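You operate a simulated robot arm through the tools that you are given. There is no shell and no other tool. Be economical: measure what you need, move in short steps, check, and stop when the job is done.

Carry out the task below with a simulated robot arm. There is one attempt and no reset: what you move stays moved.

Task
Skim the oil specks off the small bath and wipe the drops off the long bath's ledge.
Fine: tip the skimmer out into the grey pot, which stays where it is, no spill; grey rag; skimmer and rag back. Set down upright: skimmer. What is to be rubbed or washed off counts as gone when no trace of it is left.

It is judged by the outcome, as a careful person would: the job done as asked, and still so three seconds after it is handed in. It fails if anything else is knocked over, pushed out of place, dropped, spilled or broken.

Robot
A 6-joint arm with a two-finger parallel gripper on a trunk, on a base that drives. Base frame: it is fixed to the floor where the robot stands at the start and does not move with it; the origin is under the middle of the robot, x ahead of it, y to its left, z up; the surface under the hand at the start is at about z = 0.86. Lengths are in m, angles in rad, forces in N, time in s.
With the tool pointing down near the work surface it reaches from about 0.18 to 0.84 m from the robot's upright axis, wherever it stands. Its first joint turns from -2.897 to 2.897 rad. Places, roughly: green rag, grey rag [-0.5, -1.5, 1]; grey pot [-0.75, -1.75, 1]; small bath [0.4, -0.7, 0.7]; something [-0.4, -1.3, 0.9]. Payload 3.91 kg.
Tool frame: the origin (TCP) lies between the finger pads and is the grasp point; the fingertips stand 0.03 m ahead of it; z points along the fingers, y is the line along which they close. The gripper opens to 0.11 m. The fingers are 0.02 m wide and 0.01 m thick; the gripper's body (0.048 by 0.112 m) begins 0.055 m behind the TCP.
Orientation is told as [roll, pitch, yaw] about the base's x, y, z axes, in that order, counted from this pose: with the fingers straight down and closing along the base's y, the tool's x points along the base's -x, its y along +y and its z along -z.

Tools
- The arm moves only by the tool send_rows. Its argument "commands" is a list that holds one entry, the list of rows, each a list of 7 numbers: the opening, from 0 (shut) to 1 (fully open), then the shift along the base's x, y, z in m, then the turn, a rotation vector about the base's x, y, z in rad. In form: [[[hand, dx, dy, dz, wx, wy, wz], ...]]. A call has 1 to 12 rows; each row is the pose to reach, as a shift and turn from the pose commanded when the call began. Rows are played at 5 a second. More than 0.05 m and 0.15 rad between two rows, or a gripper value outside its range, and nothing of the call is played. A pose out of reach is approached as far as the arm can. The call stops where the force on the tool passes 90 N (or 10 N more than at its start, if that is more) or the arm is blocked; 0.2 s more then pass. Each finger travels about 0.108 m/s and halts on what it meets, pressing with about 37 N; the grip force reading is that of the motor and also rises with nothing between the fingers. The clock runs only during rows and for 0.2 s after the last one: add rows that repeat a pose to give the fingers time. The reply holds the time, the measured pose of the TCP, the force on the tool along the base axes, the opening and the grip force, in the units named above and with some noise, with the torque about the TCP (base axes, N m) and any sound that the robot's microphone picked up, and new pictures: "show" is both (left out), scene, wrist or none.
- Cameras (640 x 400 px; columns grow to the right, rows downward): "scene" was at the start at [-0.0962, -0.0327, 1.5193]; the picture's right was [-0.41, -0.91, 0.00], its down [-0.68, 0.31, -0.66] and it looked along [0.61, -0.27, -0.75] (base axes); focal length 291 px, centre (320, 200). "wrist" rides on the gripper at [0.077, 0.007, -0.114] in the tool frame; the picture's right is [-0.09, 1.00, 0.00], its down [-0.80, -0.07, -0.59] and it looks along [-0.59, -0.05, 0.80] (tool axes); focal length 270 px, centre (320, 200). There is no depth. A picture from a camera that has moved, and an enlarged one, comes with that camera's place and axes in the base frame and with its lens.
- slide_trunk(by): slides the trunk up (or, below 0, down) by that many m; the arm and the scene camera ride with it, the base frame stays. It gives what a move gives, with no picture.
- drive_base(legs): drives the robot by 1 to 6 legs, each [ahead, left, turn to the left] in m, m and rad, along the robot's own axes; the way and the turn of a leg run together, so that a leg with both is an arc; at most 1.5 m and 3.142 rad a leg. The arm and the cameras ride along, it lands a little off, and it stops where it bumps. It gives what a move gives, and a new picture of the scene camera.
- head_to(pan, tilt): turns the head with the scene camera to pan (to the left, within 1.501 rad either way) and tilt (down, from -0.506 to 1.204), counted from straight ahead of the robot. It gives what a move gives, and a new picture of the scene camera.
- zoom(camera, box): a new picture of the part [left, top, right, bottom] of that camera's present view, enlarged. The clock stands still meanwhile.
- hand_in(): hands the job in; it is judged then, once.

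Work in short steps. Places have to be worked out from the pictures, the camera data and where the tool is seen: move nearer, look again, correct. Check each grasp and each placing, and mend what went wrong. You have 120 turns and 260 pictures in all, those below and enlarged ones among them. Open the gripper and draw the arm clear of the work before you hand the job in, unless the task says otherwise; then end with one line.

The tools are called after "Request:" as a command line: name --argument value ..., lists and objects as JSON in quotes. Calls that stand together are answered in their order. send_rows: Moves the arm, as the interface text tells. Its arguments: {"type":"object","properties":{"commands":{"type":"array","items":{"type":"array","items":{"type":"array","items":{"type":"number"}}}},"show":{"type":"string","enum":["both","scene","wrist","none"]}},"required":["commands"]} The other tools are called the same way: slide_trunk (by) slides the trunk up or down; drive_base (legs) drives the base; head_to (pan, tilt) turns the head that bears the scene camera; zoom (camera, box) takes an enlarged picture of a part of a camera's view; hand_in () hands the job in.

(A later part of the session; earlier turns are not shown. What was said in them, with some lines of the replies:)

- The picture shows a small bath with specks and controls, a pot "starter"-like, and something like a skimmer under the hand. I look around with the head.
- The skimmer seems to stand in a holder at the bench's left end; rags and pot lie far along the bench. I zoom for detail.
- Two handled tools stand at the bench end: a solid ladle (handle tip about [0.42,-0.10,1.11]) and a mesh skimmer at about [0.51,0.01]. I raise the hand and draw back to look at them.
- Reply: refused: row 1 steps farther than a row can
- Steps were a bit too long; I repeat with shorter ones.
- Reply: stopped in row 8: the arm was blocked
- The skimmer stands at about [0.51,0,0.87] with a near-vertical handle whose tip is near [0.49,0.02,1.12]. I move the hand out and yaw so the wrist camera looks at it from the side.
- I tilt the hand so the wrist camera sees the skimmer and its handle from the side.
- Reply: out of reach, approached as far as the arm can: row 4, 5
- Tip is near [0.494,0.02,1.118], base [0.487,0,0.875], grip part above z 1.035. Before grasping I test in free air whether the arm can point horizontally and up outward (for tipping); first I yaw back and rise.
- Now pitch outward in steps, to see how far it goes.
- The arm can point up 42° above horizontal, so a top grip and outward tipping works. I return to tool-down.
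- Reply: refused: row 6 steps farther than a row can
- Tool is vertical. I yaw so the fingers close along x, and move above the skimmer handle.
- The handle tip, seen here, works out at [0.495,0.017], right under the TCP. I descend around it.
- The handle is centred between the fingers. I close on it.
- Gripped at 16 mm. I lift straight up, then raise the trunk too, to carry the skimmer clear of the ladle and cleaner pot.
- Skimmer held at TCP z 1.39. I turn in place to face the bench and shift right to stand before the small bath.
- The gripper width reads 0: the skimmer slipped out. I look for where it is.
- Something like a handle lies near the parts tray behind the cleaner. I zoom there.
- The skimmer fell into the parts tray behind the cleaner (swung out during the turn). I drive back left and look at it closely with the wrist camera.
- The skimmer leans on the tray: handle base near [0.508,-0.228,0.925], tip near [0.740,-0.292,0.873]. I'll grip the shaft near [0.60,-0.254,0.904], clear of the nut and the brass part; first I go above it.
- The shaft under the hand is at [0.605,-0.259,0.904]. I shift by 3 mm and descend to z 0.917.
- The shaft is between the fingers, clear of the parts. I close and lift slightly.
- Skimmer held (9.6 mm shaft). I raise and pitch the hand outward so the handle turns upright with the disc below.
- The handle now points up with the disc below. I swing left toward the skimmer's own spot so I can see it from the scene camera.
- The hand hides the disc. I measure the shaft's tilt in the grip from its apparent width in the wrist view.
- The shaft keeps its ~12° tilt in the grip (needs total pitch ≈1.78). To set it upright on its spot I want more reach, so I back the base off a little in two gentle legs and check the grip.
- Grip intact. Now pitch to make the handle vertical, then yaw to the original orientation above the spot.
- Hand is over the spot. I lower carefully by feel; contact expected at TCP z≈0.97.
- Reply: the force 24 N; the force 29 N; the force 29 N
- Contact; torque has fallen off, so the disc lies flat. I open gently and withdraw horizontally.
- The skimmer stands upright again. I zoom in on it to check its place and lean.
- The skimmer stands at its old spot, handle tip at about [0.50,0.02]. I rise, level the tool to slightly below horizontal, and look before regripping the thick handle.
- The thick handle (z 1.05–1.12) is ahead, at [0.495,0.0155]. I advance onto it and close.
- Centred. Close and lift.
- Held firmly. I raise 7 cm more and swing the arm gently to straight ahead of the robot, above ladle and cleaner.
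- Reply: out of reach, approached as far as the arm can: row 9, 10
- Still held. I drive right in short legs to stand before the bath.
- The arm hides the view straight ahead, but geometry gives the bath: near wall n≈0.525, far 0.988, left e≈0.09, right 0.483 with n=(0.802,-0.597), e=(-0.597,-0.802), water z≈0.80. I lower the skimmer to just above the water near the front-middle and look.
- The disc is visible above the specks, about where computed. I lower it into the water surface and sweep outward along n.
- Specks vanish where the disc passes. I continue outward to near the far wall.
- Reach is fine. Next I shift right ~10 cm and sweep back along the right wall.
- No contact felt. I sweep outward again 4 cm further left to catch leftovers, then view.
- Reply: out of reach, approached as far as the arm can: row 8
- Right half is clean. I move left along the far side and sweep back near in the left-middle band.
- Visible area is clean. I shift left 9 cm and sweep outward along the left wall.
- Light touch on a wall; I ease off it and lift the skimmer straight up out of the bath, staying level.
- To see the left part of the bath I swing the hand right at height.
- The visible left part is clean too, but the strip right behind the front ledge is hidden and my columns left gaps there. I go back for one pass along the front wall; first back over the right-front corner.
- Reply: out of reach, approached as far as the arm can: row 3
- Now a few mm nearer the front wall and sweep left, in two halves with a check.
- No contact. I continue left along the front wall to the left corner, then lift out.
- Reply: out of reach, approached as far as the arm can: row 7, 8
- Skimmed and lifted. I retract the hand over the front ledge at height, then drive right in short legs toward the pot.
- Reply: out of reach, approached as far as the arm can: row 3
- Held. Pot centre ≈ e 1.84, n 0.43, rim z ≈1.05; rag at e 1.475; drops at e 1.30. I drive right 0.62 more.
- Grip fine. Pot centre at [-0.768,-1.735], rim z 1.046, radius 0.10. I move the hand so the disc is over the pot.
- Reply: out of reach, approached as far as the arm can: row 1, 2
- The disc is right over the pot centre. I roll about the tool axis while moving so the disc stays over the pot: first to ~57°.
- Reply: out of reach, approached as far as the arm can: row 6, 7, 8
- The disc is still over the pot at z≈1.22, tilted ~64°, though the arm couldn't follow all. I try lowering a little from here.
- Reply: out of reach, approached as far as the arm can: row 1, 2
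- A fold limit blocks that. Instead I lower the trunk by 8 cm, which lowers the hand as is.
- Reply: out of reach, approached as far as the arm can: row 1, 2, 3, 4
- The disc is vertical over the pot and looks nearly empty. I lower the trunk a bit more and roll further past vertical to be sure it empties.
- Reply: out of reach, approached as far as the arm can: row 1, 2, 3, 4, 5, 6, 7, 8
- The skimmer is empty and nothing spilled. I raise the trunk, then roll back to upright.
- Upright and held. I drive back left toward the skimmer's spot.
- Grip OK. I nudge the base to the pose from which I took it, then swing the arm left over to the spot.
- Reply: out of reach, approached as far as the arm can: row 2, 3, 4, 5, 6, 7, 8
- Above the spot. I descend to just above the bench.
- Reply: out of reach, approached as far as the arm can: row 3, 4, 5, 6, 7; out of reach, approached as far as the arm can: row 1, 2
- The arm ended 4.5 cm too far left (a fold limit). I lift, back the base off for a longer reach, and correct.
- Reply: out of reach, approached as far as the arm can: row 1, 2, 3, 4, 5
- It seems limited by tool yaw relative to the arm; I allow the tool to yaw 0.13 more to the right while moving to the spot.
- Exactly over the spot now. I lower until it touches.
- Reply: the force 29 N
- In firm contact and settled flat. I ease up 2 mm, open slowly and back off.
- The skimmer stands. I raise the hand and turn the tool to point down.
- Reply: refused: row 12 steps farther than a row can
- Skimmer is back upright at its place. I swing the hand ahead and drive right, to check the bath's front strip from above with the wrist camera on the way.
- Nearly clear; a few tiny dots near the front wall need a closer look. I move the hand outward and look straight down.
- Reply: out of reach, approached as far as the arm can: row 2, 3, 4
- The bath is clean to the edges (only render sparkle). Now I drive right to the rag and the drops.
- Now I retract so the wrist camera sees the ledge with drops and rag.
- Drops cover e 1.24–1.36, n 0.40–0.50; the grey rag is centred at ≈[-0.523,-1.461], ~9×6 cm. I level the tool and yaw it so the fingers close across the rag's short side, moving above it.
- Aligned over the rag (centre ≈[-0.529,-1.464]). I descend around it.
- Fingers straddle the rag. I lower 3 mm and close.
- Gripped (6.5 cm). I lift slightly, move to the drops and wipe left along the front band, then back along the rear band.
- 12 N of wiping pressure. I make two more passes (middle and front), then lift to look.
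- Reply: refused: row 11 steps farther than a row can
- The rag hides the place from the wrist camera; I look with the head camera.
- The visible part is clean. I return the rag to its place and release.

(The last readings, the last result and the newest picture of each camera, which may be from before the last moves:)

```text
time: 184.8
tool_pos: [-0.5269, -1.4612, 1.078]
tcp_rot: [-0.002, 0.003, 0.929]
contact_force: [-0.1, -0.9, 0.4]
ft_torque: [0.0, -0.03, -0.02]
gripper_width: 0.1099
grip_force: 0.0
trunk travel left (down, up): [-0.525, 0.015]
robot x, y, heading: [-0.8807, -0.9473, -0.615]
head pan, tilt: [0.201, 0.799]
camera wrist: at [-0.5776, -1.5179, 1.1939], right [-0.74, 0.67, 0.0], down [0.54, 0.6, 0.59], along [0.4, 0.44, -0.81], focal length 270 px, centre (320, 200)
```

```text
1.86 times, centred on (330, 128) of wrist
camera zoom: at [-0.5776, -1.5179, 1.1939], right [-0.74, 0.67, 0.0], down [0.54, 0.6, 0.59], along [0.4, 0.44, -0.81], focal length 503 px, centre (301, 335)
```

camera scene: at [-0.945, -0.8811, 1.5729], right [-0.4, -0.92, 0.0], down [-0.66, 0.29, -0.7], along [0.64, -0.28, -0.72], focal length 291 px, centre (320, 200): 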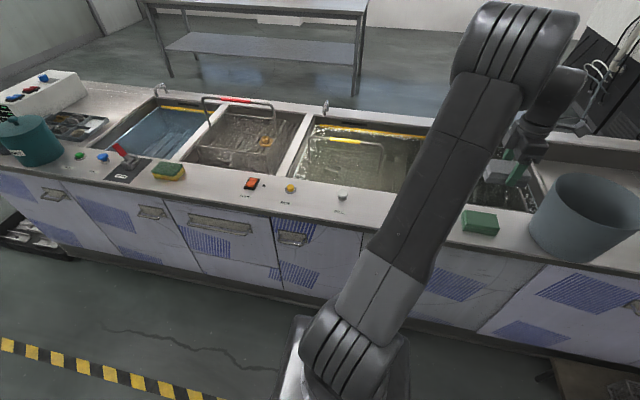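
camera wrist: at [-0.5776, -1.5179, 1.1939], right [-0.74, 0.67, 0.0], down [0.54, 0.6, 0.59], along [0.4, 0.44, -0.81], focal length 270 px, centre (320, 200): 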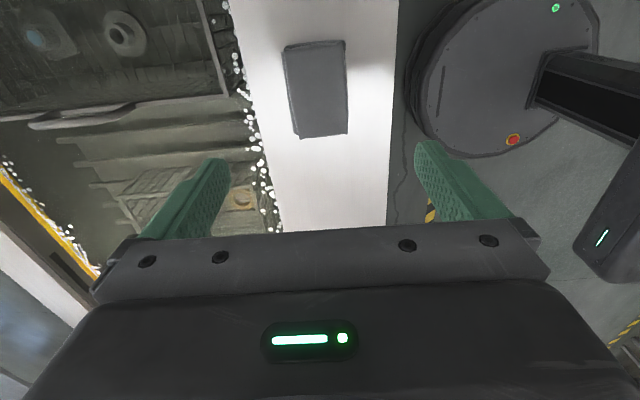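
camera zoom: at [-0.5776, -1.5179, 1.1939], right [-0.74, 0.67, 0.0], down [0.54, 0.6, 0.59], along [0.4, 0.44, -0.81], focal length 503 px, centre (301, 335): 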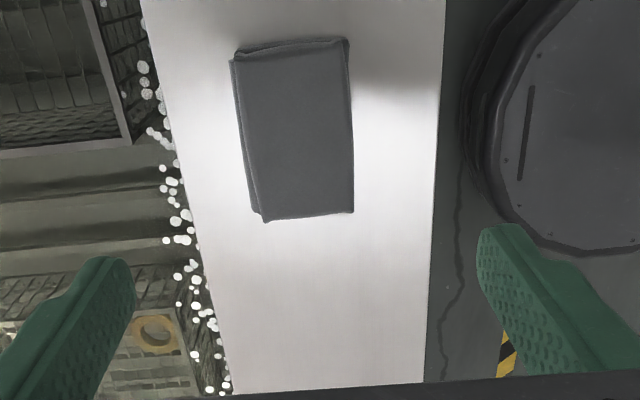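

Rag is back. I raise and turn the hand for a final look at the whole ledge.

Request:
send_rows --commands '[[[1, -0.003, 0.015, 0.03, 0, 0, -0.139], [1, -0.006, 0.03, 0.06, 0, 0, -0.278], [1, -0.01, 0.045, 0.08, 0, 0, -0.416], [1, -0.013, 0.06, 0.1, 0, 0, -0.555], [1, -0.017, 0.075, 0.1, 0, 0, -0.693], [1, -0.02, 0.09, 0.1, 0, 0, -0.832], [1, -0.024, 0.105, 0.1, 0, 0, -0.97], [1, -0.028, 0.12, 0.1, 0, 0, -1.109], [1, -0.031, 0.135, 0.1, 0, 0, -1.247], [1, -0.034, 0.15, 0.1, 0, 0, -1.386], [1, -0.036, 0.161, 0.1, 0, 0, -1.524]]]' --show "wrist"

Request:
zoom --camera "wrist" --box '[220, 80, 480, 200]'

```text
time: 187.2
tool_pos: [-0.5608, -1.2997, 1.1806]
tcp_rot: [0.0, 0.003, -0.598]
contact_force: [-1.2, -0.1, 0.1]
ft_torque: [0.01, -0.04, -0.02]
gripper_width: 0.11
grip_force: 0.1
trunk travel left (down, up): [-0.525, 0.015]
robot x, y, heading: [-0.8801, -0.9433, -0.618]
head pan, tilt: [0.201, 0.799]
camera wrist: at [-0.6212, -1.2522, 1.2948], right [0.63, 0.77, 0.0], down [0.62, -0.51, 0.59], along [0.46, -0.38, -0.81], focal length 270 px, centre (320, 200)
```

wrist: 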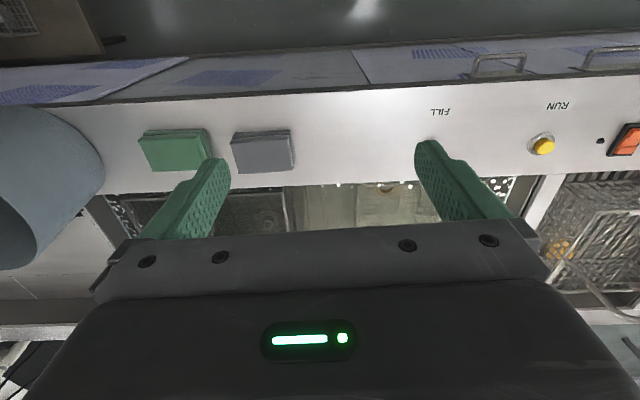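

```text
2.46 times, centred on (350, 140) of wrist
camera zoom: at [-0.6212, -1.2522, 1.2948], right [0.63, 0.77, 0.0], down [0.62, -0.51, 0.59], along [0.46, -0.38, -0.81], focal length 665 px, centre (246, 348)
```

zoom: 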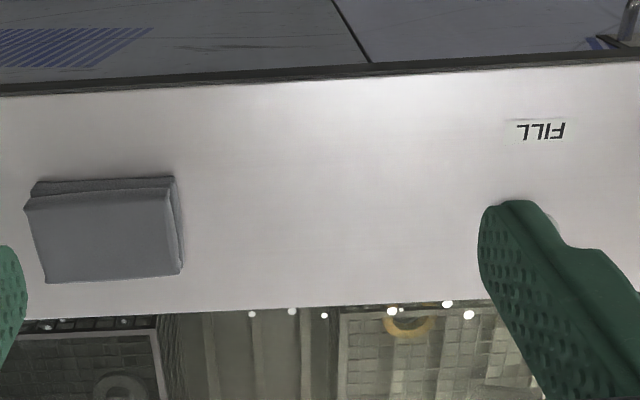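

The ledge is spotless, rag and skimmer are back in place, and the gripper is open and clear. I hand in.

Request:
hand_in

```text
The job is handed in.
```

The small bath is skimmed and the skimmer was tipped out over the grey pot with no spill seen. I didn't look inside the pot afterwards. The long bath's ledge is wiped clean, the grey rag is back where it was, and the skimmer is upright at its spot. On the first carry I dropped the skimmer, still empty, into the parts tray. I picked it up again and nothing there looked disturbed.
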